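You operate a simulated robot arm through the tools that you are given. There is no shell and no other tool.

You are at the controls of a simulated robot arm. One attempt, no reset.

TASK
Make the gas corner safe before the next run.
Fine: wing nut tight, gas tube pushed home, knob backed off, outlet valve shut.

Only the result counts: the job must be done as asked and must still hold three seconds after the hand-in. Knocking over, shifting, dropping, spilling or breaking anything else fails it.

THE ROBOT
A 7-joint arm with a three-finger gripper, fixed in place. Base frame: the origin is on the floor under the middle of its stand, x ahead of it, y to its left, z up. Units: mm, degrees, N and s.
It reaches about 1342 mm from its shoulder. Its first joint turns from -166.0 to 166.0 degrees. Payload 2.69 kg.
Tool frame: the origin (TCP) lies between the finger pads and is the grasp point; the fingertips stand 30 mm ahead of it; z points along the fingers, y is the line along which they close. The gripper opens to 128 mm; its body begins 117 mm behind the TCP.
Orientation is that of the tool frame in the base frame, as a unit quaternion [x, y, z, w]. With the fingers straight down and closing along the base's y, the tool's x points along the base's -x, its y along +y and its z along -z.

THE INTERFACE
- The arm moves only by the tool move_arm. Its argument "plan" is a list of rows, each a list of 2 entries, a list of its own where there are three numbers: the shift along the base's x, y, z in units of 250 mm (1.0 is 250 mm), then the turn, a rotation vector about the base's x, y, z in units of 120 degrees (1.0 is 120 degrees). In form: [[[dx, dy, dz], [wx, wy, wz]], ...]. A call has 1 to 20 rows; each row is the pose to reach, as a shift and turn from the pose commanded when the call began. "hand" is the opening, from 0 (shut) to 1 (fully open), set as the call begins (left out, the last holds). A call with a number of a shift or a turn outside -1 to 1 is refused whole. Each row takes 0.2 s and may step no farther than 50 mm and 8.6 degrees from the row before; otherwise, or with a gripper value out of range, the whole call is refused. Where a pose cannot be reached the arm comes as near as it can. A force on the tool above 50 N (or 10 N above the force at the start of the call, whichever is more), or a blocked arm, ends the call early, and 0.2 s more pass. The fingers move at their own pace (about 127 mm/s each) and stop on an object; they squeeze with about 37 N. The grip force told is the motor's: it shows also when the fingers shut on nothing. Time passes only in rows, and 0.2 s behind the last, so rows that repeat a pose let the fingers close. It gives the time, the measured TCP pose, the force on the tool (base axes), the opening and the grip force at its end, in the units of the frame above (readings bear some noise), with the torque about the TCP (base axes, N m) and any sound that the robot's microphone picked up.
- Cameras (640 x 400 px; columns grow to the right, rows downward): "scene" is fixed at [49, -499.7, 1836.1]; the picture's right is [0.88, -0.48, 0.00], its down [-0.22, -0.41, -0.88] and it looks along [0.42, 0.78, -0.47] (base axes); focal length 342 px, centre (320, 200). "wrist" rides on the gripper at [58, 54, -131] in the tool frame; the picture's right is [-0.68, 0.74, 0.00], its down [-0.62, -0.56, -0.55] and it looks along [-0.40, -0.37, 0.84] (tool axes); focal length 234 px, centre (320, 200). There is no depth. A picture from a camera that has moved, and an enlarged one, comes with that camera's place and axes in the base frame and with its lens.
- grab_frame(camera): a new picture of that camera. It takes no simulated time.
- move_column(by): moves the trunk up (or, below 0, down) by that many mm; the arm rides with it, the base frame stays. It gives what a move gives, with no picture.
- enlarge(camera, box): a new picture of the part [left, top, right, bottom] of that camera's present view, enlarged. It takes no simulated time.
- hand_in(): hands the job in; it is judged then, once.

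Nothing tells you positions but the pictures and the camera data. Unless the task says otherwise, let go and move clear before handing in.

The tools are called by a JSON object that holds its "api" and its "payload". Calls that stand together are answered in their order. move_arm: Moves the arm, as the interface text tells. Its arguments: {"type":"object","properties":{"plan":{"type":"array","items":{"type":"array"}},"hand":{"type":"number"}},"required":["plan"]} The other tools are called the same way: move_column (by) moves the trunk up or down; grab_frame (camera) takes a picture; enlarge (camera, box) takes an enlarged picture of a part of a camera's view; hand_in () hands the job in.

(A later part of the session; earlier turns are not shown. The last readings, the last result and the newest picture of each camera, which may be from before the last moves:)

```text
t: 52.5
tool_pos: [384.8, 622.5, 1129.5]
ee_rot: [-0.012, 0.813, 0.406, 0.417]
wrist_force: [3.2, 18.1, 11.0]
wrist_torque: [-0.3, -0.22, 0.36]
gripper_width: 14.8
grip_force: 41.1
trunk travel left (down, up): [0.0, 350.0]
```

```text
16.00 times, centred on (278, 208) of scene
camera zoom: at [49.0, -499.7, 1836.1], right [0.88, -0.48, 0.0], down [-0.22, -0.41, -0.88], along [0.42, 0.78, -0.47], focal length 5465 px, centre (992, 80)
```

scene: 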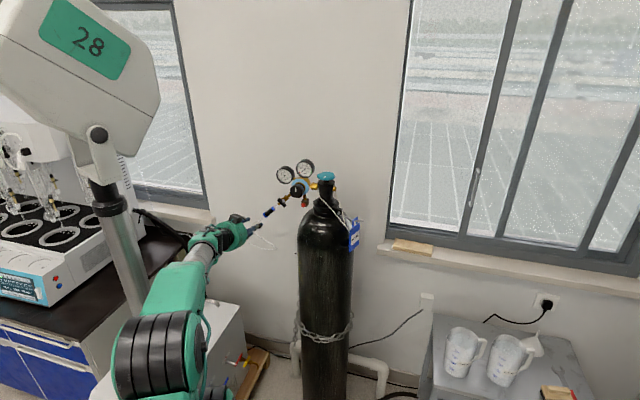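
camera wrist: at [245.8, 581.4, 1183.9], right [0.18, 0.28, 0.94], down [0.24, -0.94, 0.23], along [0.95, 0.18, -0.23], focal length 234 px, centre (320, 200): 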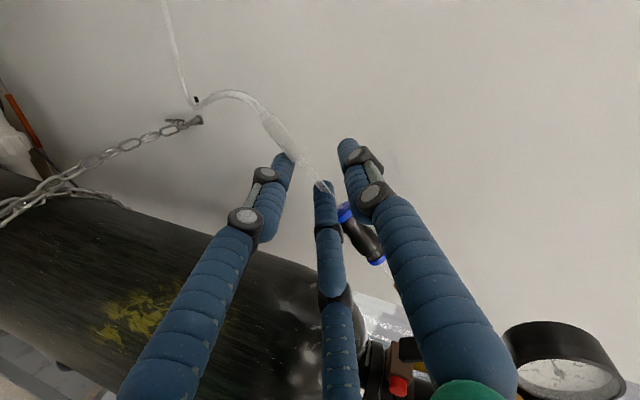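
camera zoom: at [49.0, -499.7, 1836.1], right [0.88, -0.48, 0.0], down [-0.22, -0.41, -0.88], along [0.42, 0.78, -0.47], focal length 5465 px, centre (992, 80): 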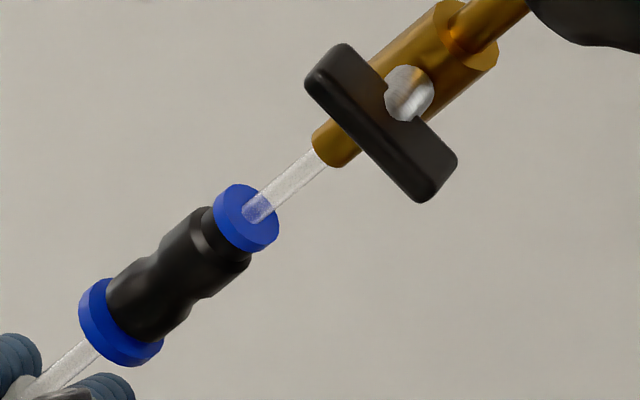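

{"api": "move_arm", "payload": {"plan": [[[0.006, -0.006, 0.0085], [0, 0, 0]], [[0.012, -0.012, 0.017], [0, 0, 0]], [[0.018, -0.018, 0.0255], [0, 0, 0]], [[0.024, -0.024, 0.034], [0, 0, 0]]]}}

{"api": "enlarge", "payload": {"camera": "wrist", "box": [250, 90, 400, 270]}}

{"api": "enlarge", "payload": {"camera": "scene", "box": [258, 195, 298, 220]}}

```text
t: 53.5
tool_pos: [389.9, 617.5, 1135.0]
ee_rot: [-0.013, 0.814, 0.405, 0.416]
wrist_force: [-7.8, 40.9, 6.5]
wrist_torque: [-0.17, -0.12, 0.55]
gripper_width: 15.0
grip_force: 41.2
trunk travel left (down, up): [0.0, 350.0]
```

```text
2.22 times, centred on (325, 180) of wrist
camera zoom: at [244.0, 583.9, 1172.9], right [0.18, 0.28, 0.94], down [0.24, -0.94, 0.23], along [0.95, 0.18, -0.24], focal length 520 px, centre (309, 244)
```

zoom: 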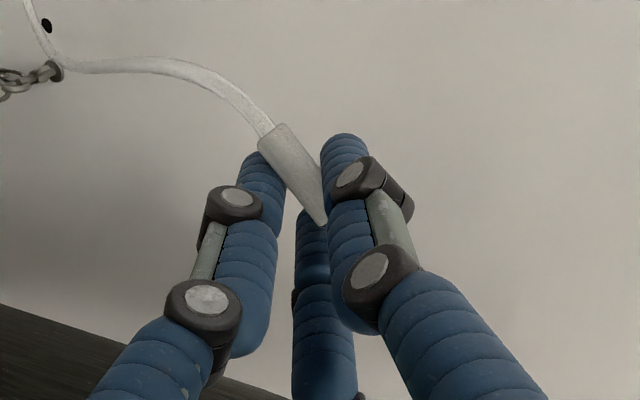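

```text
16.00 times, centred on (278, 208) of scene
camera zoom: at [49.0, -499.7, 1836.1], right [0.88, -0.48, 0.0], down [-0.22, -0.41, -0.88], along [0.42, 0.78, -0.47], focal length 5465 px, centre (992, 80)
```

zoom: 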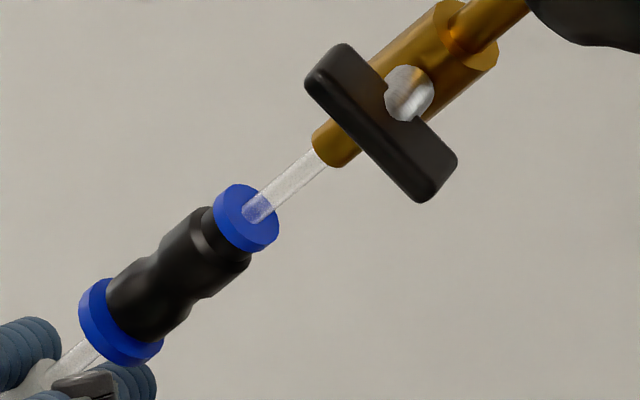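

Axial resistance (~20 N) is now building after about 21 mm. Pushing a little more to seat it.

{"api": "move_arm", "payload": {"plan": [[[0.004, -0.004, 0.0057], [0, 0, 0]], [[0.008, -0.008, 0.0113], [0, 0, 0]], [[0.012, -0.012, 0.017], [0, 0, 0]]]}}

{"api": "enlarge", "payload": {"camera": "wrist", "box": [250, 90, 400, 270]}}

{"api": "enlarge", "payload": {"camera": "scene", "box": [258, 195, 298, 220]}}

```text
t: 54.3
tool_pos: [391.9, 614.1, 1140.0]
ee_rot: [-0.012, 0.815, 0.404, 0.416]
wrist_force: [-25.9, 40.4, 0.7]
wrist_torque: [-0.18, -0.09, 0.72]
gripper_width: 15.6
grip_force: 41.7
trunk travel left (down, up): [0.0, 350.0]
```

```text
2.22 times, centred on (325, 180) of wrist
camera zoom: at [246.7, 580.3, 1177.6], right [0.18, 0.28, 0.94], down [0.24, -0.94, 0.24], along [0.95, 0.18, -0.24], focal length 520 px, centre (309, 244)
```

zoom: 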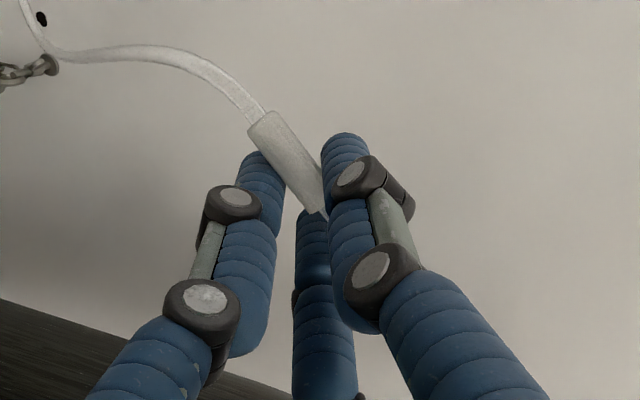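

```text
16.00 times, centred on (278, 208) of scene
camera zoom: at [49.0, -499.7, 1836.1], right [0.88, -0.48, 0.0], down [-0.22, -0.41, -0.88], along [0.42, 0.78, -0.47], focal length 5465 px, centre (992, 80)
```

zoom: 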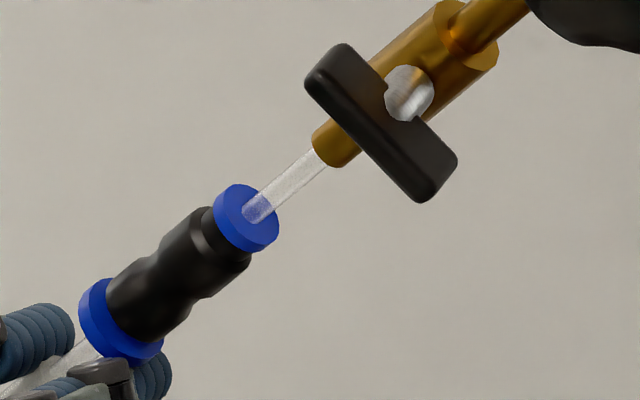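

The tube has stopped: the hand now slips on the sleeve at ~33 N, so it's at the end. I must not press the release collar while letting go, so I'll open just slightly while backing down along the tube.

{"api": "move_arm", "payload": {"plan": [[[-0.01, 0.01, -0.0142], [0, 0, 0]], [[-0.024, 0.024, -0.034], [0, 0, 0]], [[-0.036, 0.036, -0.051], [0, 0, 0]]], "hand": 0.18}}

{"api": "enlarge", "payload": {"camera": "wrist", "box": [250, 90, 400, 270]}}

{"api": "enlarge", "payload": {"camera": "scene", "box": [258, 195, 298, 220]}}

```text
t: 55.1
tool_pos: [385.8, 619.7, 1129.5]
ee_rot: [-0.011, 0.814, 0.405, 0.416]
wrist_force: [0.9, -0.1, 0.1]
wrist_torque: [0.01, 0.05, -0.04]
gripper_width: 23.2
grip_force: 0.0
trunk travel left (down, up): [0.0, 350.0]
```

```text
2.22 times, centred on (325, 180) of wrist
camera zoom: at [240.1, 586.9, 1166.9], right [0.18, 0.28, 0.94], down [0.24, -0.94, 0.23], along [0.95, 0.18, -0.24], focal length 520 px, centre (309, 244)
```

zoom: 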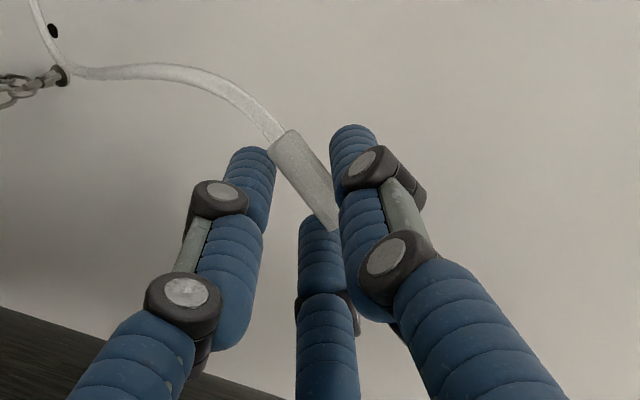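

```text
16.00 times, centred on (278, 208) of scene
camera zoom: at [49.0, -499.7, 1836.1], right [0.88, -0.48, 0.0], down [-0.22, -0.41, -0.88], along [0.42, 0.78, -0.47], focal length 5465 px, centre (992, 80)
```

zoom: 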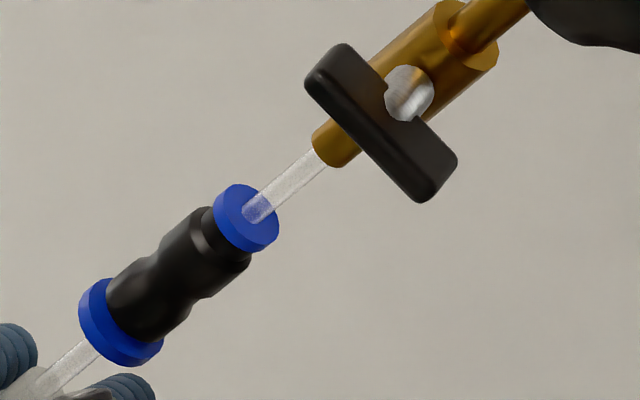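

The tube stayed in (about 19 mm further in than before) and the collar is untouched. I'll open a bit more and back straight out, then check that it holds.

{"api": "move_arm", "payload": {"plan": [[[-0.006, 0.006, -0.0085], [0, 0, 0]], [[-0.006, 0.006, -0.0085], [0, 0, 0]]], "hand": 0.3}}

{"api": "move_arm", "payload": {"plan": [[[-0.03, -0.03, 0.014], [0, 0, 0]], [[-0.07, -0.07, 0.034], [-0.006, 0.006, 0]], [[-0.13, -0.13, 0.065], [-0.012, 0.012, 0]], [[-0.19, -0.19, 0.095], [-0.018, 0.018, 0]]]}}

{"api": "grab_frame", "payload": {"camera": "wrist"}}

{"api": "enlarge", "payload": {"camera": "scene", "box": [235, 185, 305, 235]}}

```text
t: 55.7
tool_pos: [383.5, 623.1, 1126.9]
ee_rot: [-0.01, 0.814, 0.405, 0.416]
wrist_force: [-0.4, 0.3, 0.4]
wrist_torque: [0.03, 0.0, 0.02]
gripper_width: 38.6
grip_force: 0.1
trunk travel left (down, up): [0.0, 350.0]
```

```text
t: 56.7
tool_pos: [336.3, 575.3, 1149.8]
ee_rot: [-0.011, 0.83, 0.389, 0.4]
wrist_force: [0.4, 0.5, -0.3]
wrist_torque: [-0.03, -0.03, -0.04]
gripper_width: 38.5
grip_force: 0.1
trunk travel left (down, up): [0.0, 350.0]
```

```text
taken
camera wrist: at [191.9, 542.8, 1194.5], right [0.22, 0.31, 0.92], down [0.25, -0.93, 0.26], along [0.94, 0.17, -0.28], focal length 234 px, centre (320, 200)
```

wrist: 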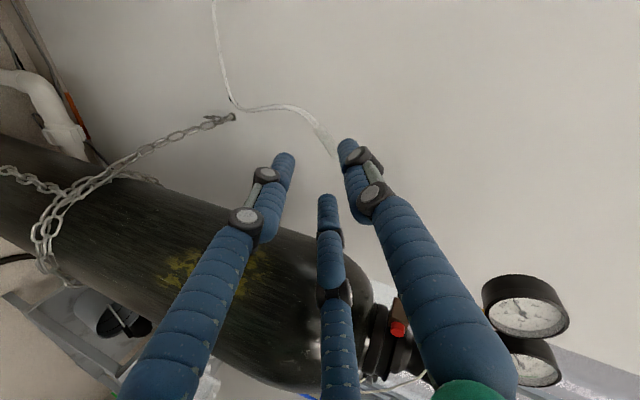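

```text
8.00 times, centred on (270, 210) of scene
camera zoom: at [49.0, -499.7, 1836.1], right [0.88, -0.48, 0.0], down [-0.22, -0.41, -0.88], along [0.42, 0.78, -0.47], focal length 2732 px, centre (720, 120)
```

zoom: 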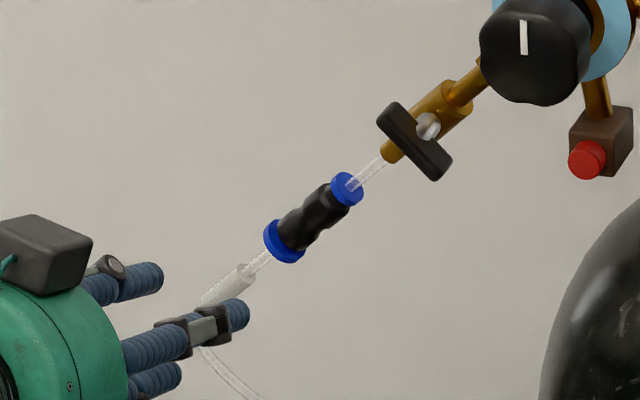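

{"api": "enlarge", "payload": {"camera": "wrist", "box": [280, 80, 380, 220]}}

{"api": "enlarge", "payload": {"camera": "scene", "box": [250, 205, 290, 230]}}

```text
2.86 times, centred on (330, 150) of wrist
camera zoom: at [191.9, 542.8, 1194.5], right [0.22, 0.31, 0.92], down [0.25, -0.93, 0.26], along [0.94, 0.17, -0.28], focal length 669 px, centre (291, 343)
```

zoom: 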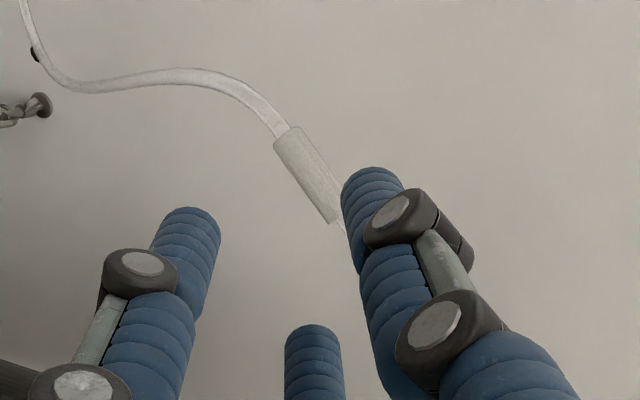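

```text
16.00 times, centred on (270, 218) of scene
camera zoom: at [49.0, -499.7, 1836.1], right [0.88, -0.48, 0.0], down [-0.22, -0.41, -0.88], along [0.42, 0.78, -0.47], focal length 5465 px, centre (1120, -80)
```

zoom: 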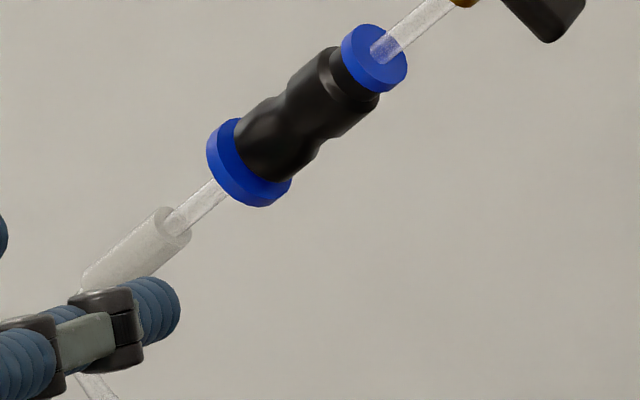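

The tube holds at ~19 mm deeper. It may have been dragged back slightly as I let go, so I'll regrip the sleeve lower (away from the collar) and push once more to make sure it's fully home.

{"api": "move_arm", "payload": {"plan": [[[0.0, 0.02, -0.02], [0, 0, 0]], [[0.05, 0.07, -0.04], [0.005, -0.005, 0]], [[0.1, 0.12, -0.065], [0.01, -0.01, 0]], [[0.14, 0.162, -0.09], [0.015, -0.015, 0]], [[0.176, 0.2, -0.11], [0.0177, -0.0177, 0]], [[0.176, 0.2, -0.11], [0.0177, -0.0177, 0]]]}}

{"api": "enlarge", "payload": {"camera": "wrist", "box": [250, 90, 400, 270]}}

```text
t: 58.1
tool_pos: [381.0, 624.6, 1122.4]
ee_rot: [-0.011, 0.814, 0.405, 0.416]
wrist_force: [-0.2, 0.6, -0.1]
wrist_torque: [0.01, 0.0, 0.0]
gripper_width: 38.3
grip_force: 0.1
trunk travel left (down, up): [0.0, 350.0]
```

```text
2.22 times, centred on (325, 180) of wrist
camera zoom: at [235.1, 591.4, 1159.5], right [0.18, 0.28, 0.94], down [0.24, -0.94, 0.23], along [0.95, 0.18, -0.24], focal length 520 px, centre (309, 244)
```

zoom: 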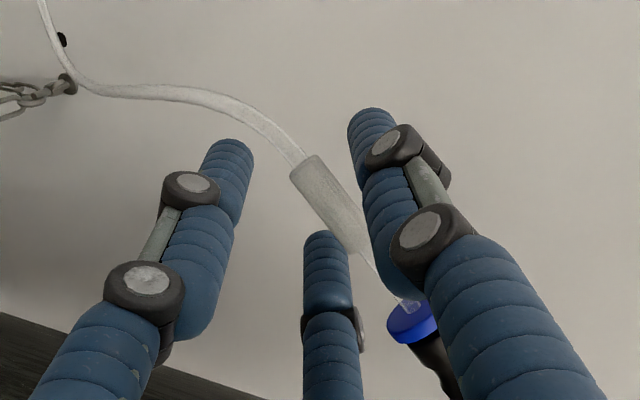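

{"api": "move_arm", "payload": {"plan": [[[-0.002, 0.002, 0.003], [0, 0, 0]], [[-0.002, 0.002, 0.003], [0, 0, 0]], [[-0.002, 0.002, 0.003], [0, 0, 0]]], "hand": 0}}

{"api": "move_arm", "payload": {"plan": [[[0.004, -0.004, 0.0057], [0, 0, 0]], [[0.008, -0.008, 0.0113], [0, 0, 0]], [[0.012, -0.012, 0.017], [0, 0, 0]]]}}

{"api": "enlarge", "payload": {"camera": "wrist", "box": [250, 90, 400, 270]}}

{"api": "enlarge", "payload": {"camera": "scene", "box": [250, 205, 290, 230]}}

```text
t: 58.9
tool_pos: [380.9, 624.2, 1122.9]
ee_rot: [-0.011, 0.814, 0.404, 0.416]
wrist_force: [5.7, 5.1, -1.1]
wrist_torque: [0.62, 0.41, -0.06]
gripper_width: 17.9
grip_force: 43.3
trunk travel left (down, up): [0.0, 350.0]
```

```text
t: 59.7
tool_pos: [383.5, 622.9, 1125.2]
ee_rot: [-0.013, 0.815, 0.404, 0.415]
wrist_force: [-5.4, 10.4, -12.2]
wrist_torque: [0.62, 0.71, 0.2]
gripper_width: 17.2
grip_force: 42.5
trunk travel left (down, up): [0.0, 350.0]
```

```text
2.22 times, centred on (325, 180) of wrist
camera zoom: at [237.2, 589.7, 1163.5], right [0.18, 0.28, 0.94], down [0.24, -0.94, 0.24], along [0.95, 0.18, -0.24], focal length 520 px, centre (309, 244)
```

zoom: 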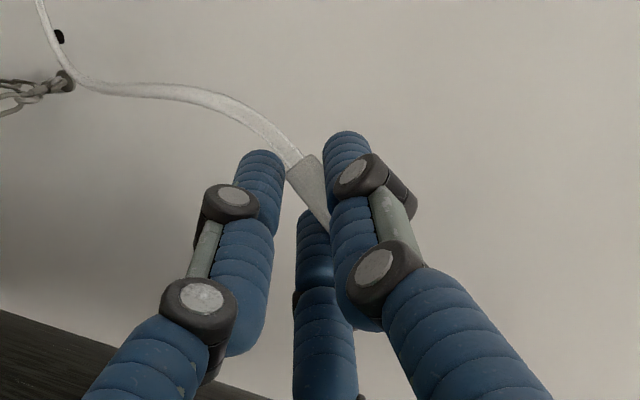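

```text
16.00 times, centred on (270, 218) of scene
camera zoom: at [49.0, -499.7, 1836.1], right [0.88, -0.48, 0.0], down [-0.22, -0.41, -0.88], along [0.42, 0.78, -0.47], focal length 5465 px, centre (1120, -80)
```

zoom: 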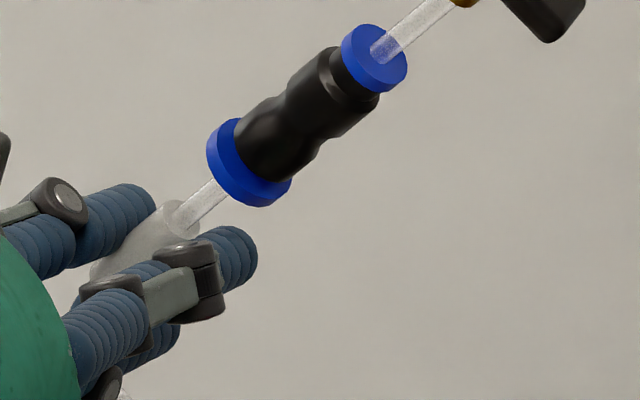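

{"api": "move_arm", "payload": {"plan": [[[0.004, -0.004, 0.0057], [0, 0, 0]], [[0.008, -0.008, 0.0113], [0, 0, 0]], [[0.012, -0.012, 0.017], [0, 0, 0]]]}}

{"api": "enlarge", "payload": {"camera": "scene", "box": [250, 205, 290, 230]}}

{"api": "enlarge", "payload": {"camera": "wrist", "box": [250, 90, 400, 270]}}

```text
t: 60.5
tool_pos: [386.1, 620.9, 1126.9]
ee_rot: [-0.012, 0.816, 0.404, 0.414]
wrist_force: [-20.2, 22.0, -27.7]
wrist_torque: [0.52, 1.0, 0.54]
gripper_width: 16.8
grip_force: 42.4
trunk travel left (down, up): [0.0, 350.0]
```

```text
16.00 times, centred on (270, 218) of scene
camera zoom: at [49.0, -499.7, 1836.1], right [0.88, -0.48, 0.0], down [-0.22, -0.41, -0.88], along [0.42, 0.78, -0.47], focal length 5465 px, centre (1120, -80)
```

zoom: 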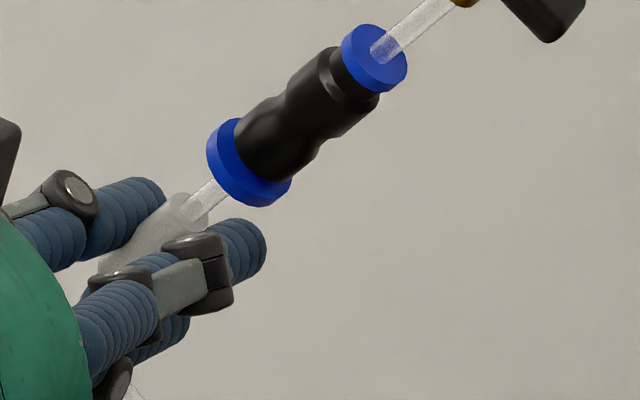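

```text
2.22 times, centred on (325, 180) of wrist
camera zoom: at [239.3, 587.8, 1166.3], right [0.18, 0.28, 0.94], down [0.24, -0.94, 0.24], along [0.95, 0.18, -0.24], focal length 520 px, centre (309, 244)
```

zoom: 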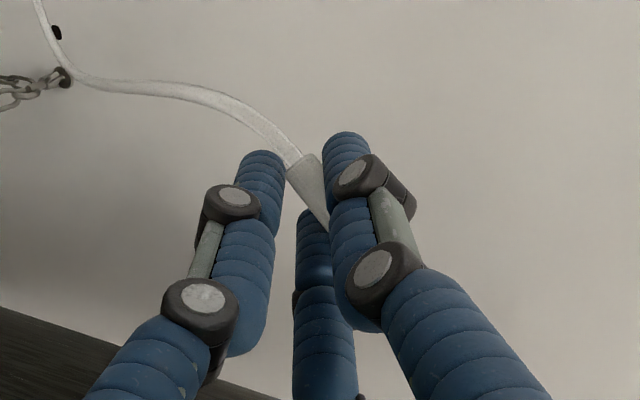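

Still moving in against rising force (~41 N). I'll continue in small steps.

{"api": "move_arm", "payload": {"plan": [[[0.003, -0.003, 0.0042], [0, 0, 0]], [[0.006, -0.006, 0.0085], [0, 0, 0]], [[0.009, -0.009, 0.0127], [0, 0, 0]]]}}

{"api": "enlarge", "payload": {"camera": "scene", "box": [250, 205, 290, 230]}}

{"api": "enlarge", "payload": {"camera": "wrist", "box": [250, 90, 400, 270]}}

```text
t: 61.1
tool_pos: [384.1, 621.5, 1127.8]
ee_rot: [-0.015, 0.816, 0.404, 0.413]
wrist_force: [-10.5, 28.3, -6.4]
wrist_torque: [0.33, 0.85, 0.77]
gripper_width: 18.2
grip_force: 43.5
trunk travel left (down, up): [0.0, 350.0]
stopped in row 3: the force on the tool passed its limit at 52 N (the readings are from after the stop); the commanded pose is now the measured one
```

```text
16.00 times, centred on (270, 218) of scene
camera zoom: at [49.0, -499.7, 1836.1], right [0.88, -0.48, 0.0], down [-0.22, -0.41, -0.88], along [0.42, 0.78, -0.47], focal length 5465 px, centre (1120, -80)
```

zoom: 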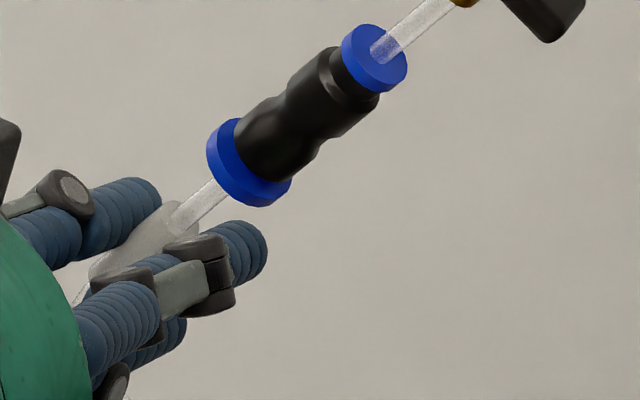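

```text
2.22 times, centred on (325, 180) of wrist
camera zoom: at [238.9, 587.3, 1166.2], right [0.18, 0.29, 0.94], down [0.24, -0.94, 0.24], along [0.95, 0.19, -0.24], focal length 520 px, centre (309, 244)
```

zoom: 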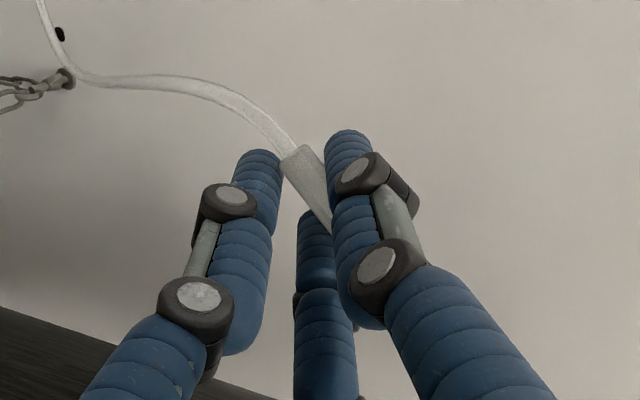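

The push is now against a springy end stop (it returns when the force drops), so the tube is at its limit. I'll open in place—there's clearance to the collar here—and then back straight out.

{"api": "move_arm", "payload": {"plan": [[[0, 0, 0], [0, 0, 0]], [[0, 0, 0], [0, 0, 0]]], "hand": 0.28}}

{"api": "enlarge", "payload": {"camera": "scene", "box": [250, 205, 290, 230]}}

{"api": "enlarge", "payload": {"camera": "wrist", "box": [250, 90, 400, 270]}}

```text
t: 61.7
tool_pos: [387.3, 616.8, 1129.4]
ee_rot: [-0.012, 0.815, 0.405, 0.415]
wrist_force: [-0.1, 0.5, -0.3]
wrist_torque: [0.03, 0.0, 0.03]
gripper_width: 36.0
grip_force: 0.1
trunk travel left (down, up): [0.0, 350.0]
```

```text
16.00 times, centred on (270, 218) of scene
camera zoom: at [49.0, -499.7, 1836.1], right [0.88, -0.48, 0.0], down [-0.22, -0.41, -0.88], along [0.42, 0.78, -0.47], focal length 5465 px, centre (1120, -80)
```

zoom: 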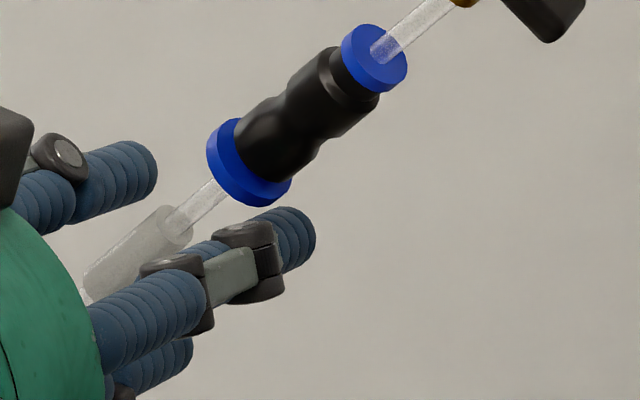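

```text
2.22 times, centred on (325, 180) of wrist
camera zoom: at [241.3, 584.3, 1169.1], right [0.18, 0.28, 0.94], down [0.24, -0.94, 0.24], along [0.95, 0.18, -0.24], focal length 520 px, centre (309, 244)
```

zoom: 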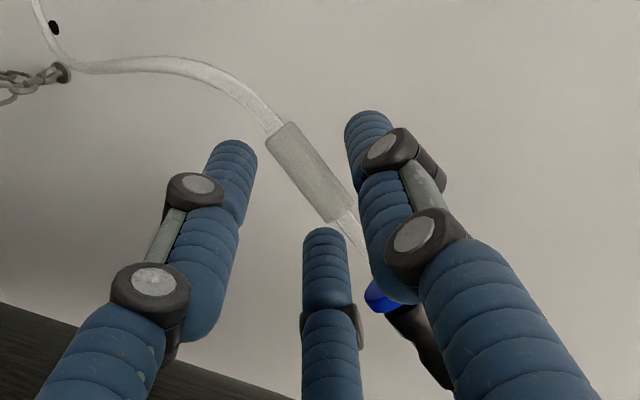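

The tube settles at the same seated position as before (stop reached) and the collar is clear. Backing out, then heading down toward the wing nut on the wall stud.

{"api": "move_arm", "payload": {"plan": [[[-0.03, -0.03, 0.014], [0, 0, 0]], [[-0.07, -0.07, 0.034], [-0.006, 0.006, 0]], [[-0.13, -0.13, 0.065], [-0.012, 0.012, 0]], [[-0.19, -0.19, 0.095], [-0.018, 0.018, 0]]]}}

{"api": "enlarge", "payload": {"camera": "scene", "box": [235, 185, 305, 235]}}

{"api": "enlarge", "payload": {"camera": "wrist", "box": [190, 90, 270, 140]}}

```text
t: 62.7
tool_pos: [338.7, 570.7, 1151.9]
ee_rot: [-0.013, 0.831, 0.388, 0.398]
wrist_force: [0.7, 1.1, -0.6]
wrist_torque: [0.01, -0.04, -0.01]
gripper_width: 35.6
grip_force: 0.0
trunk travel left (down, up): [0.0, 350.0]
```

```text
8.00 times, centred on (270, 210) of scene
camera zoom: at [49.0, -499.7, 1836.1], right [0.88, -0.48, 0.0], down [-0.22, -0.41, -0.88], along [0.42, 0.78, -0.47], focal length 2732 px, centre (720, 120)
```

zoom: 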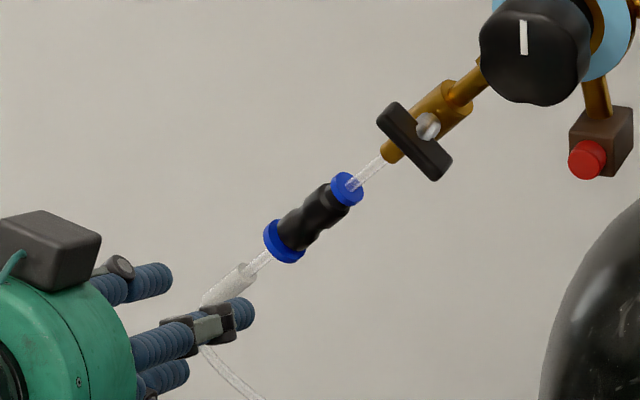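

```text
8.00 times, centred on (230, 115) of wrist
camera zoom: at [194.7, 539.1, 1197.2], right [0.22, 0.32, 0.92], down [0.25, -0.93, 0.26], along [0.94, 0.17, -0.28], focal length 1873 px, centre (1040, 880)
```

zoom: 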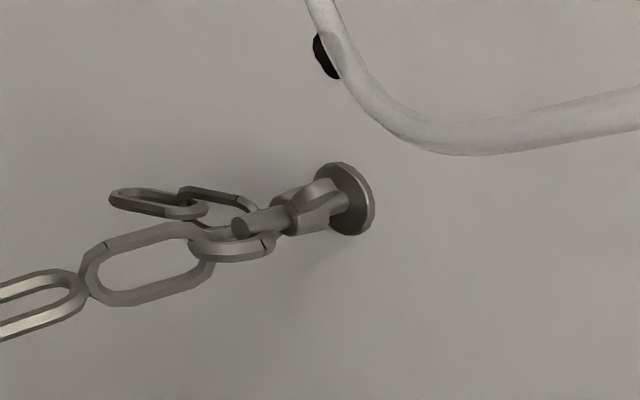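

Everything there holds. Now I'll swing out left and descend toward the wing nut's height, keeping clear of the hose.

{"api": "move_arm", "payload": {"plan": [[[-0.07, 0.08, -0.05], [0, 0, 0]], [[-0.14, 0.16, -0.1], [0, 0, 0]], [[-0.21, 0.24, -0.15], [0, 0, 0]], [[-0.28, 0.319, -0.21], [0, 0, 0]], [[-0.28, 0.319, -0.37], [0.012, -0.012, 0]], [[-0.28, 0.319, -0.53], [0.024, -0.024, 0]], [[-0.28, 0.319, -0.69], [0.04, -0.04, 0]], [[-0.28, 0.319, -0.84], [0.055, -0.055, 0]], [[-0.28, 0.319, -0.97], [0.07, -0.07, 0]]], "hand": 0}}

{"api": "grab_frame", "payload": {"camera": "wrist"}}

{"api": "grab_frame", "payload": {"camera": "scene"}}

```text
t: 64.9
tool_pos: [273.1, 674.2, 1034.2]
ee_rot: [0.001, 0.786, 0.406, 0.467]
wrist_force: [-0.1, 0.7, -1.5]
wrist_torque: [0.03, -0.03, -0.03]
gripper_width: 2.1
grip_force: 31.5
out of reach, approached as far as the arm can: row 7, 8, 9
trunk travel left (down, up): [0.0, 350.0]
stopped in row 9: the arm was blocked; the commanded pose is now the measured one
```

```text
taken
camera wrist: at [122.4, 650.3, 1057.3], right [0.1, 0.24, 0.97], down [0.15, -0.96, 0.22], along [0.98, 0.13, -0.14], focal length 234 px, centre (320, 200)
```

wrist: 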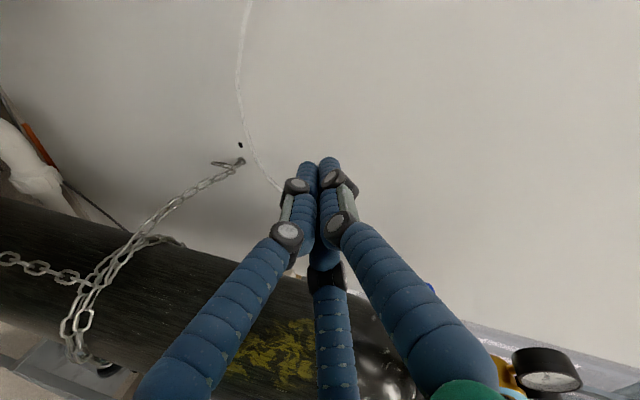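

```text
taken
```

scene: 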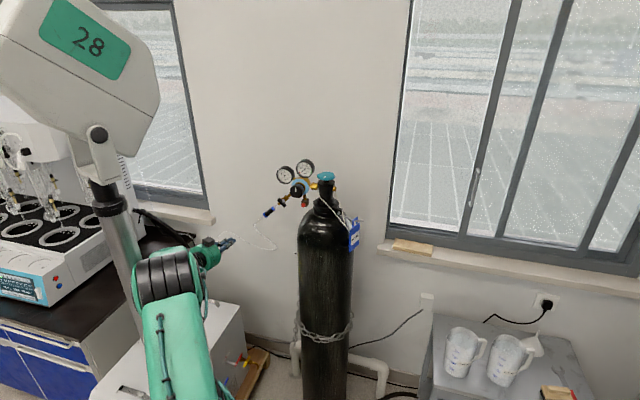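

The arm got blocked folding at this height. I'll instead tip the hand downward (raising the wrist), descend that way, and level it out lower down.

{"api": "move_arm", "payload": {"plan": [[[0, 0, 0.03], [-0.04, 0.04, 0]], [[0, 0, 0.04], [-0.08, 0.08, 0]], [[0, 0, 0.04], [-0.12, 0.12, 0]], [[0, 0, 0.04], [-0.16, 0.16, 0]], [[0, 0, 0.04], [-0.2, 0.2, 0]], [[0, 0, 0.04], [-0.24, 0.24, 0]], [[0, 0, 0.04], [-0.28, 0.28, 0]]]}}

{"api": "grab_frame", "payload": {"camera": "scene"}}

{"api": "grab_frame", "payload": {"camera": "wrist"}}

```text
t: 66.5
tool_pos: [266.9, 676.0, 1046.8]
ee_rot: [-0.018, 0.968, 0.148, 0.203]
wrist_force: [-0.1, -1.3, 0.3]
wrist_torque: [0.1, 0.04, -0.01]
gripper_width: 2.1
grip_force: 31.3
trunk travel left (down, up): [0.0, 350.0]
```

```text
taken
```

scene: 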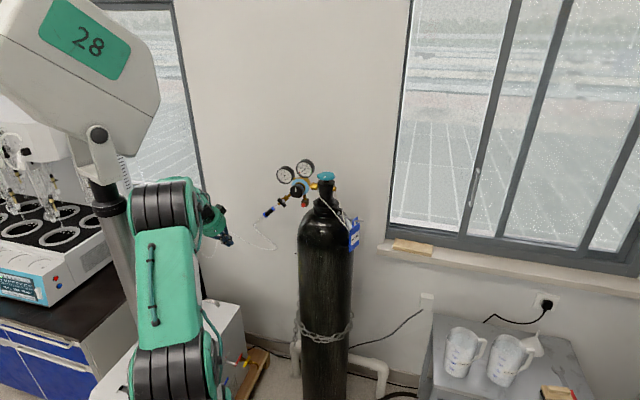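

```text
taken
camera wrist: at [157.1, 689.8, 1152.5], right [0.55, 0.69, 0.48], down [0.41, -0.72, 0.57], along [0.73, -0.12, -0.67], focal length 234 px, centre (320, 200)
```

wrist: 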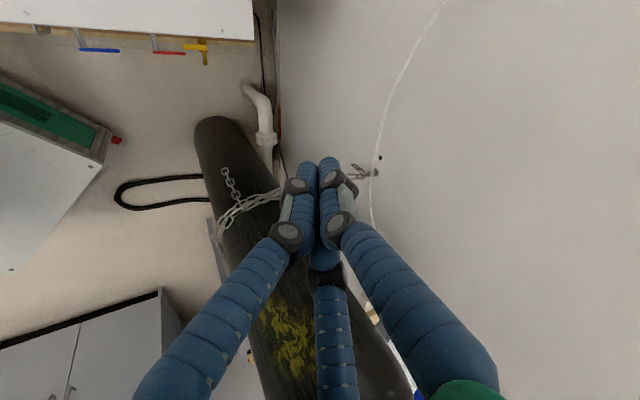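

{"api": "move_arm", "payload": {"plan": [[[0.048, -0.073, -0.13], [0, 0, 0]], [[0.096, -0.147, -0.26], [0, 0, 0]], [[0.145, -0.22, -0.39], [0, 0, 0]], [[0.193, -0.294, -0.52], [0, 0, 0]], [[0.242, -0.367, -0.65], [0, 0, 0]], [[0.29, -0.441, -0.787], [0, 0, 0]]]}}

{"api": "grab_frame", "payload": {"camera": "scene"}}

{"api": "grab_frame", "payload": {"camera": "wrist"}}

```text
t: 67.9
tool_pos: [340.8, 567.0, 849.7]
ee_rot: [-0.017, 0.968, 0.147, 0.204]
wrist_force: [-0.1, 0.1, 0.2]
wrist_torque: [-0.06, -0.01, -0.02]
gripper_width: 2.3
grip_force: 31.5
trunk travel left (down, up): [0.0, 350.0]
```

```text
taken
```

scene: 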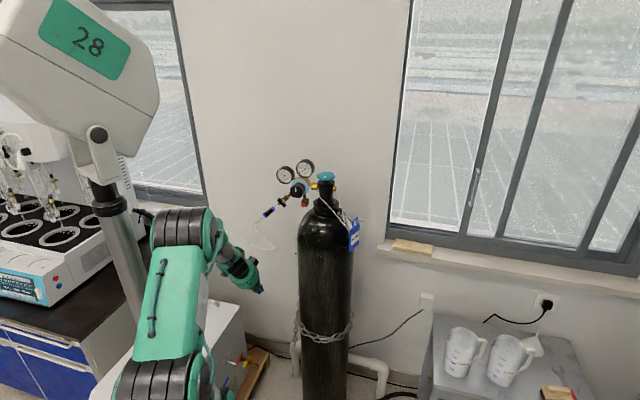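

```text
taken
camera wrist: at [230.2, 580.7, 956.5], right [0.55, 0.69, 0.48], down [0.4, -0.72, 0.57], along [0.73, -0.12, -0.67], focal length 234 px, centre (320, 200)
```

wrist: 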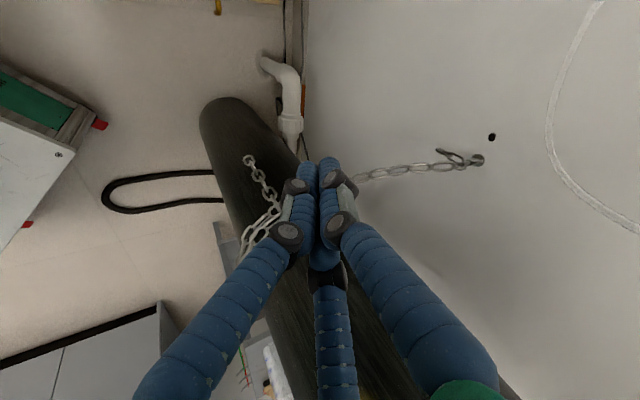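

{"api": "enlarge", "payload": {"camera": "wrist", "box": [420, 125, 500, 185]}}

{"api": "enlarge", "payload": {"camera": "wrist", "box": [450, 140, 490, 175]}}

```text
6.67 times, centred on (460, 155) of wrist
camera zoom: at [230.2, 580.7, 956.5], right [0.55, 0.69, 0.48], down [0.4, -0.72, 0.57], along [0.73, -0.12, -0.67], focal length 1561 px, centre (-613, 500)
```

zoom: 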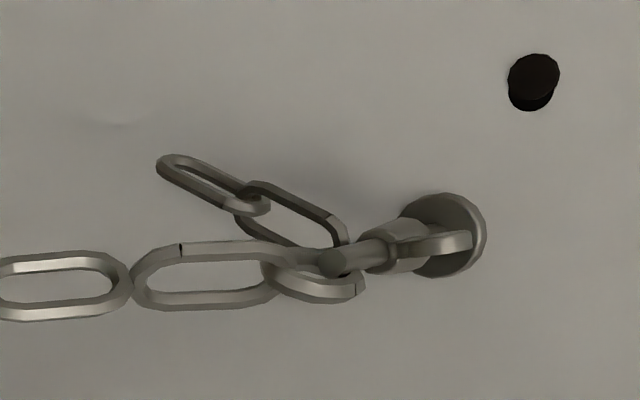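

```text
11.43 times, centred on (470, 158) of wrist
camera zoom: at [230.2, 580.7, 956.5], right [0.55, 0.69, 0.48], down [0.4, -0.72, 0.57], along [0.73, -0.12, -0.67], focal length 2676 px, centre (-1394, 686)
```

zoom: 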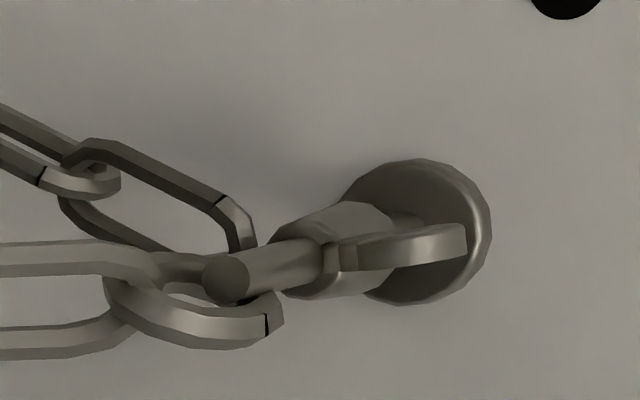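

Good view of the stud: the wing nut's upper wing points up-left (~125°), chain leaves to the right/down. I'll level the hand here, in front and left of the stud, below the hose.

{"api": "move_arm", "payload": {"plan": [[[0.024, 0.017, -0.0], [0.041, -0.041, 0]], [[0.048, 0.034, -0.02], [0.082, -0.082, 0]], [[0.072, 0.051, -0.04], [0.123, -0.123, 0]], [[0.096, 0.068, -0.06], [0.164, -0.164, 0]], [[0.12, 0.085, -0.08], [0.206, -0.206, 0]], [[0.144, 0.102, -0.1], [0.247, -0.247, 0]], [[0.168, 0.119, -0.12], [0.288, -0.288, 0]], [[0.192, 0.136, -0.139], [0.33, -0.33, 0]]]}}

{"api": "grab_frame", "payload": {"camera": "wrist"}}

{"api": "grab_frame", "payload": {"camera": "scene"}}

```text
t: 69.7
tool_pos: [362.9, 633.2, 921.1]
ee_rot: [-0.005, 0.839, 0.325, 0.436]
wrist_force: [-0.1, -0.3, -0.5]
wrist_torque: [0.02, 0.01, 0.06]
gripper_width: 2.2
grip_force: 31.1
out of reach, approached as far as the arm can: row 4, 5, 6, 7, 8
trunk travel left (down, up): [0.0, 350.0]
```

```text
taken
camera wrist: at [214.9, 619.4, 961.2], right [0.2, 0.39, 0.9], down [0.15, -0.92, 0.37], along [0.97, 0.06, -0.25], focal length 234 px, centre (320, 200)
```

wrist: 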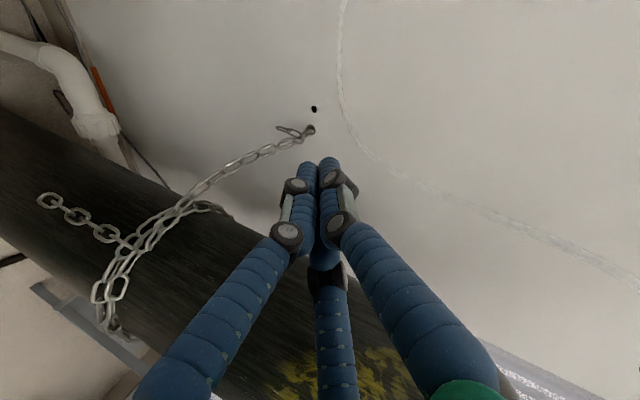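

```text
taken
```

scene: 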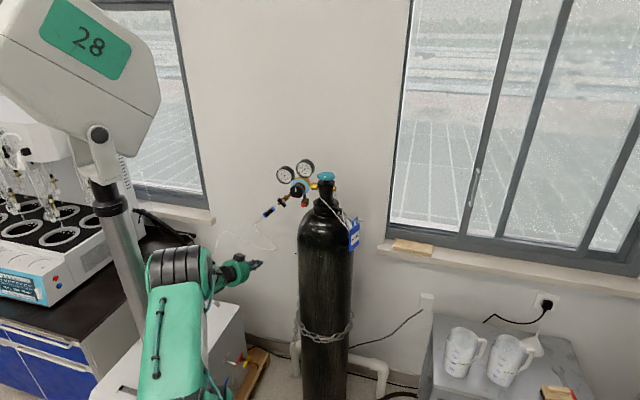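

{"api": "move_arm", "payload": {"plan": [[[0.06, 0.018, -0.12], [0, 0, 0]], [[0.12, 0.036, -0.24], [0, 0, 0]], [[0.22, 0.067, -0.33], [0, 0, 0]], [[0.32, 0.097, -0.41], [0, 0, 0]], [[0.415, 0.126, -0.484], [0, 0, 0]]]}}

{"api": "grab_frame", "payload": {"camera": "wrist"}}

{"api": "grab_frame", "payload": {"camera": "scene"}}

```text
t: 70.9
tool_pos: [473.6, 702.4, 835.2]
ee_rot: [-0.005, 0.85, 0.299, 0.434]
wrist_force: [0.0, 0.3, 1.0]
wrist_torque: [0.01, 0.05, 0.0]
gripper_width: 2.1
grip_force: 31.5
out of reach, approached as far as the arm can: row 1, 2, 3, 4, 5
trunk travel left (down, up): [0.0, 350.0]
```

```text
taken
camera wrist: at [324.6, 694.3, 877.0], right [0.22, 0.44, 0.87], down [0.13, -0.9, 0.42], along [0.97, 0.02, -0.26], focal length 234 px, centre (320, 200)
```

wrist: 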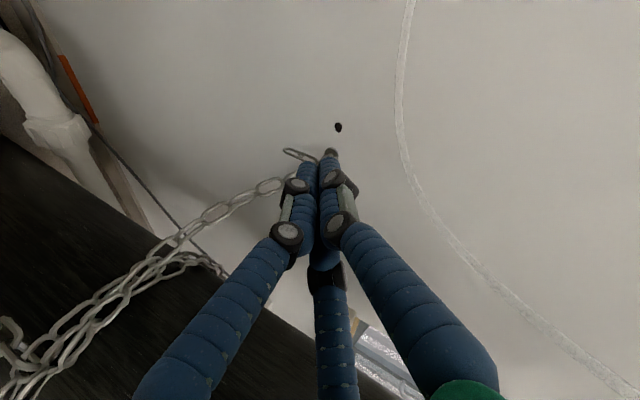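

```text
taken
```

scene: 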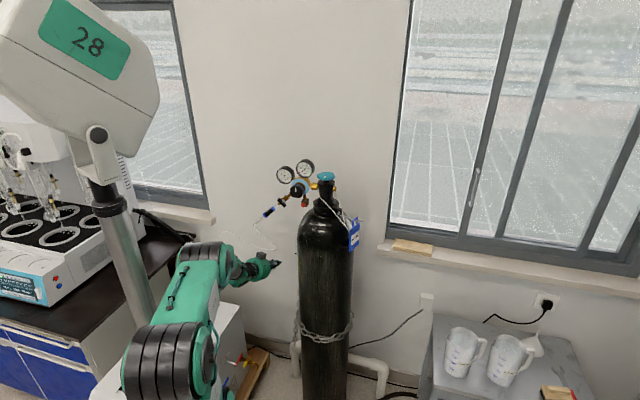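

{"api": "move_arm", "payload": {"plan": [[[0.09, 0.04, -0.045], [0, 0, 0]], [[0.18, 0.08, -0.09], [0, 0, 0]], [[0.27, 0.12, -0.135], [0, 0, 0]], [[0.368, 0.16, -0.18], [0, 0, 0]], [[0.368, 0.16, -0.18], [0, 0, 0]]]}}

{"api": "grab_frame", "payload": {"camera": "wrist"}}

{"api": "grab_frame", "payload": {"camera": "scene"}}

```text
t: 72.1
tool_pos: [563.9, 739.4, 785.4]
ee_rot: [-0.004, 0.85, 0.298, 0.434]
wrist_force: [0.4, -0.2, 0.1]
wrist_torque: [0.02, -0.01, -0.01]
gripper_width: 2.0
grip_force: 31.1
trunk travel left (down, up): [0.0, 350.0]
```

```text
taken
camera wrist: at [415.6, 730.9, 828.5], right [0.23, 0.44, 0.87], down [0.13, -0.9, 0.42], along [0.97, 0.02, -0.26], focal length 234 px, centre (320, 200)
```

wrist: 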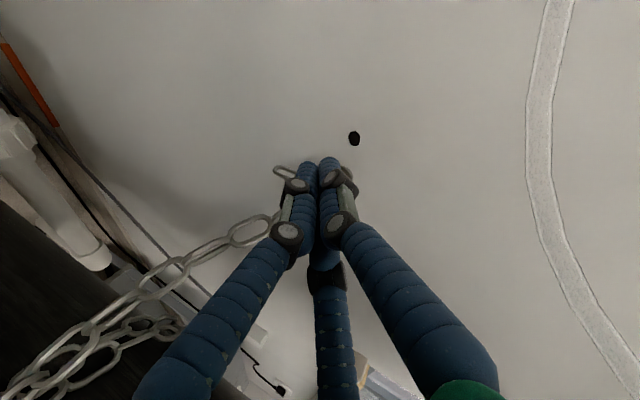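

```text
taken
```

scene: 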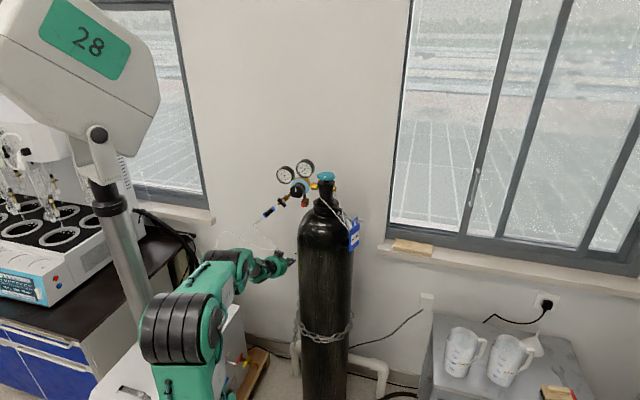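

I'm now right beside the stud with the closed fist. I'll ease the fingertips in, left of the nut, so they can push its upper wing clockwise (tightening).

{"api": "move_arm", "payload": {"plan": [[[0.03, 0.018, 0.006], [0, 0, 0]], [[0.06, 0.036, 0.01], [0, 0, 0]], [[0.086, 0.052, 0.014], [0, 0, 0]], [[0.086, 0.052, 0.014], [0, 0, 0]]]}}

{"api": "grab_frame", "payload": {"camera": "wrist"}}

{"api": "enlarge", "payload": {"camera": "wrist", "box": [260, 110, 400, 240]}}

```text
t: 73.1
tool_pos: [584.3, 751.3, 791.3]
ee_rot: [-0.005, 0.85, 0.298, 0.434]
wrist_force: [-0.9, -0.3, 0.8]
wrist_torque: [-0.01, -0.04, -0.01]
gripper_width: 2.0
grip_force: 31.1
trunk travel left (down, up): [0.0, 350.0]
```

```text
taken
camera wrist: at [436.4, 743.3, 833.9], right [0.22, 0.44, 0.87], down [0.13, -0.9, 0.42], along [0.97, 0.02, -0.26], focal length 234 px, centre (320, 200)
```

wrist: 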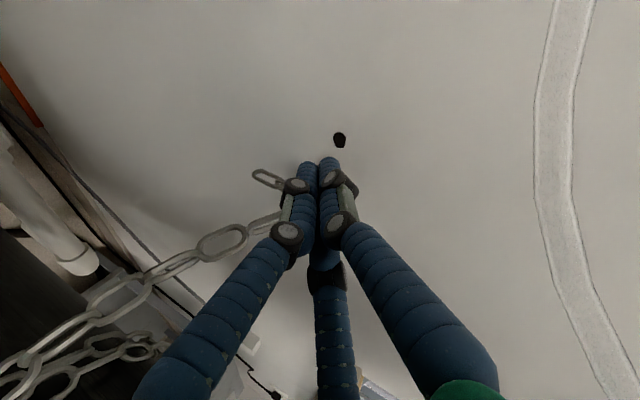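

```text
3.08 times, centred on (330, 175) of wrist
camera zoom: at [436.4, 743.3, 833.9], right [0.22, 0.44, 0.87], down [0.13, -0.9, 0.42], along [0.97, 0.02, -0.26], focal length 720 px, centre (289, 277)
```

zoom: 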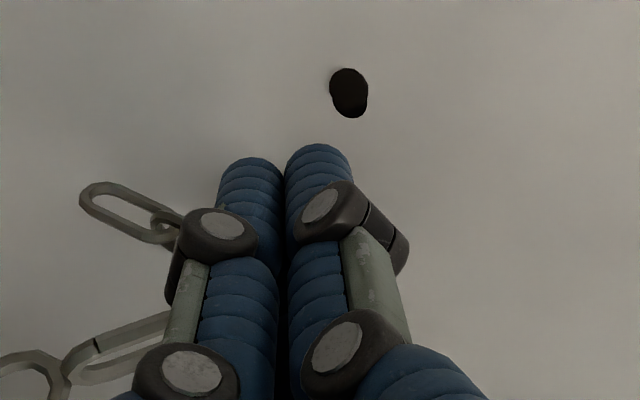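

{"api": "move_arm", "payload": {"plan": [[[0.0042, -0.0042, 0.016], [0, 0, 0]], [[0.0085, -0.0085, 0.032], [0, 0, 0]], [[0.0113, -0.0113, 0.048], [0, 0, 0]], [[0.0184, -0.0184, 0.06], [0, 0, 0]], [[0.0269, -0.0269, 0.073], [0, 0, 0]], [[0.0382, -0.0382, 0.0856], [0, 0, 0]]]}}

{"api": "enlarge", "payload": {"camera": "wrist", "box": [260, 110, 400, 240]}}

```text
t: 74.5
tool_pos: [592.2, 741.7, 813.0]
ee_rot: [-0.005, 0.85, 0.299, 0.434]
wrist_force: [-0.8, 0.9, -0.7]
wrist_torque: [0.02, -0.01, -0.03]
gripper_width: 1.9
grip_force: 31.6
trunk travel left (down, up): [0.0, 350.0]
```

```text
3.08 times, centred on (330, 175) of wrist
camera zoom: at [445.5, 733.9, 855.2], right [0.22, 0.44, 0.87], down [0.13, -0.9, 0.42], along [0.97, 0.02, -0.26], focal length 720 px, centre (289, 277)
```

zoom: 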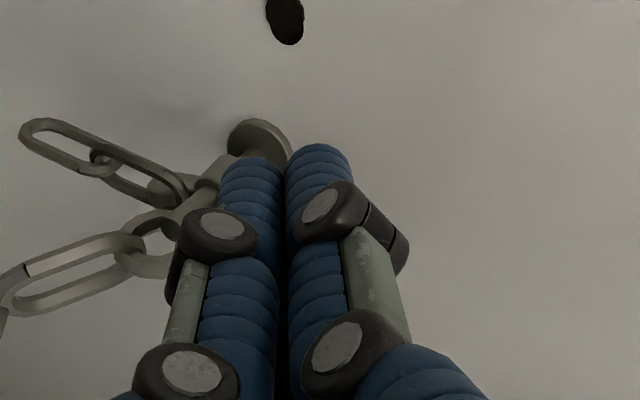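

{"api": "move_arm", "payload": {"plan": [[[0.0113, -0.0113, 0.008], [0, 0, 0]], [[0.024, -0.024, 0.0128], [0, 0, 0]], [[0.0368, -0.0368, 0.014], [0, 0, 0]], [[0.0537, -0.0537, 0.0088], [0, 0, 0]], [[0.0735, -0.0735, 0.0], [0, 0, 0]]]}}

{"api": "enlarge", "payload": {"camera": "wrist", "box": [240, 100, 400, 250]}}

```text
t: 75.7
tool_pos: [610.7, 723.1, 812.3]
ee_rot: [-0.004, 0.85, 0.298, 0.434]
wrist_force: [-0.7, 1.1, -0.2]
wrist_torque: [0.01, -0.01, 0.0]
gripper_width: 2.1
grip_force: 31.3
trunk travel left (down, up): [0.0, 350.0]
```

```text
2.67 times, centred on (320, 175) of wrist
camera zoom: at [462.8, 714.8, 855.1], right [0.23, 0.44, 0.87], down [0.13, -0.9, 0.42], along [0.97, 0.02, -0.26], focal length 624 px, centre (320, 267)
```

zoom: 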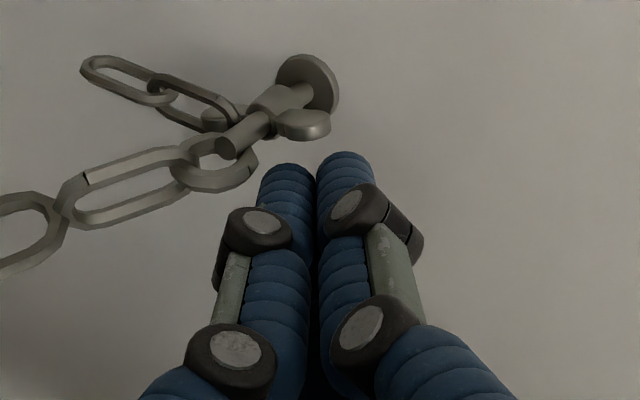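

The nut turned a bit almost without resistance, but my fingertips were too shallow and slid off the wing. I'll go back to the left side, go deeper (tips ~F 984), and push again.

{"api": "move_arm", "payload": {"plan": [[[-0.075, -0.052, 0.043], [0, 0, 0]], [[-0.105, 0.02, 0.007], [0, 0, 0]], [[-0.136, 0.093, -0.04], [0, 0, 0]], [[-0.099, 0.118, -0.062], [0, 0, 0]], [[-0.062, 0.144, -0.084], [0, 0, 0]], [[-0.062, 0.144, -0.084], [0, 0, 0]]]}}

{"api": "enlarge", "payload": {"camera": "wrist", "box": [240, 100, 400, 250]}}

```text
t: 77.1
tool_pos: [594.6, 758.2, 792.5]
ee_rot: [-0.006, 0.85, 0.299, 0.434]
wrist_force: [0.1, 0.5, -0.9]
wrist_torque: [-0.01, -0.01, -0.01]
gripper_width: 2.0
grip_force: 31.3
trunk travel left (down, up): [0.0, 350.0]
```

```text
2.67 times, centred on (320, 175) of wrist
camera zoom: at [446.2, 749.9, 834.2], right [0.23, 0.44, 0.87], down [0.13, -0.9, 0.42], along [0.97, 0.02, -0.26], focal length 624 px, centre (320, 267)
```

zoom: 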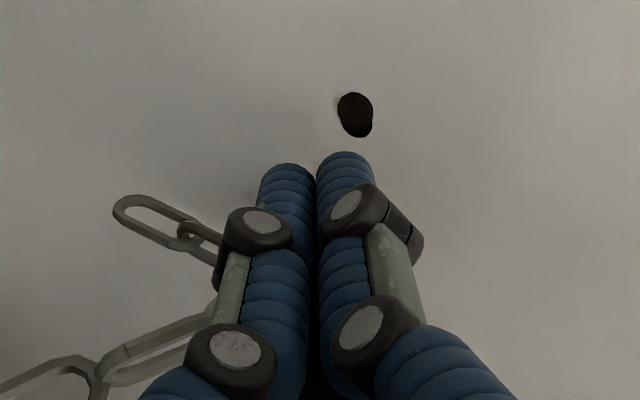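

{"api": "move_arm", "payload": {"plan": [[[0.0074, -0.0074, 0.026], [0, 0, 0]], [[0.015, -0.015, 0.0416], [0, 0, 0]], [[0.0243, -0.0243, 0.0548], [0, 0, 0]], [[0.0354, -0.0354, 0.0656], [0, 0, 0]], [[0.0475, -0.0475, 0.0736], [0, 0, 0]], [[0.0602, -0.0602, 0.0784], [0, 0, 0]], [[0.0735, -0.0735, 0.08], [0, 0, 0]]]}}

{"api": "enlarge", "payload": {"camera": "wrist", "box": [240, 100, 400, 250]}}

```text
t: 78.7
tool_pos: [614.9, 740.7, 810.7]
ee_rot: [-0.004, 0.85, 0.298, 0.435]
wrist_force: [1.0, 0.6, 0.3]
wrist_torque: [0.0, -0.01, 0.0]
gripper_width: 2.2
grip_force: 31.2
trunk travel left (down, up): [0.0, 350.0]
```

```text
2.67 times, centred on (320, 175) of wrist
camera zoom: at [467.0, 731.9, 854.2], right [0.23, 0.44, 0.87], down [0.13, -0.9, 0.42], along [0.97, 0.02, -0.26], focal length 624 px, centre (320, 267)
```

zoom: 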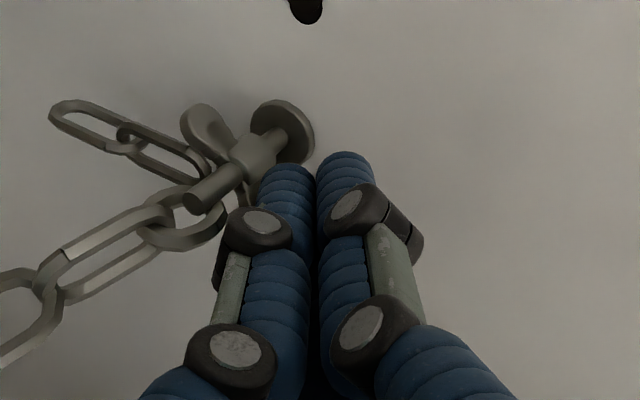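

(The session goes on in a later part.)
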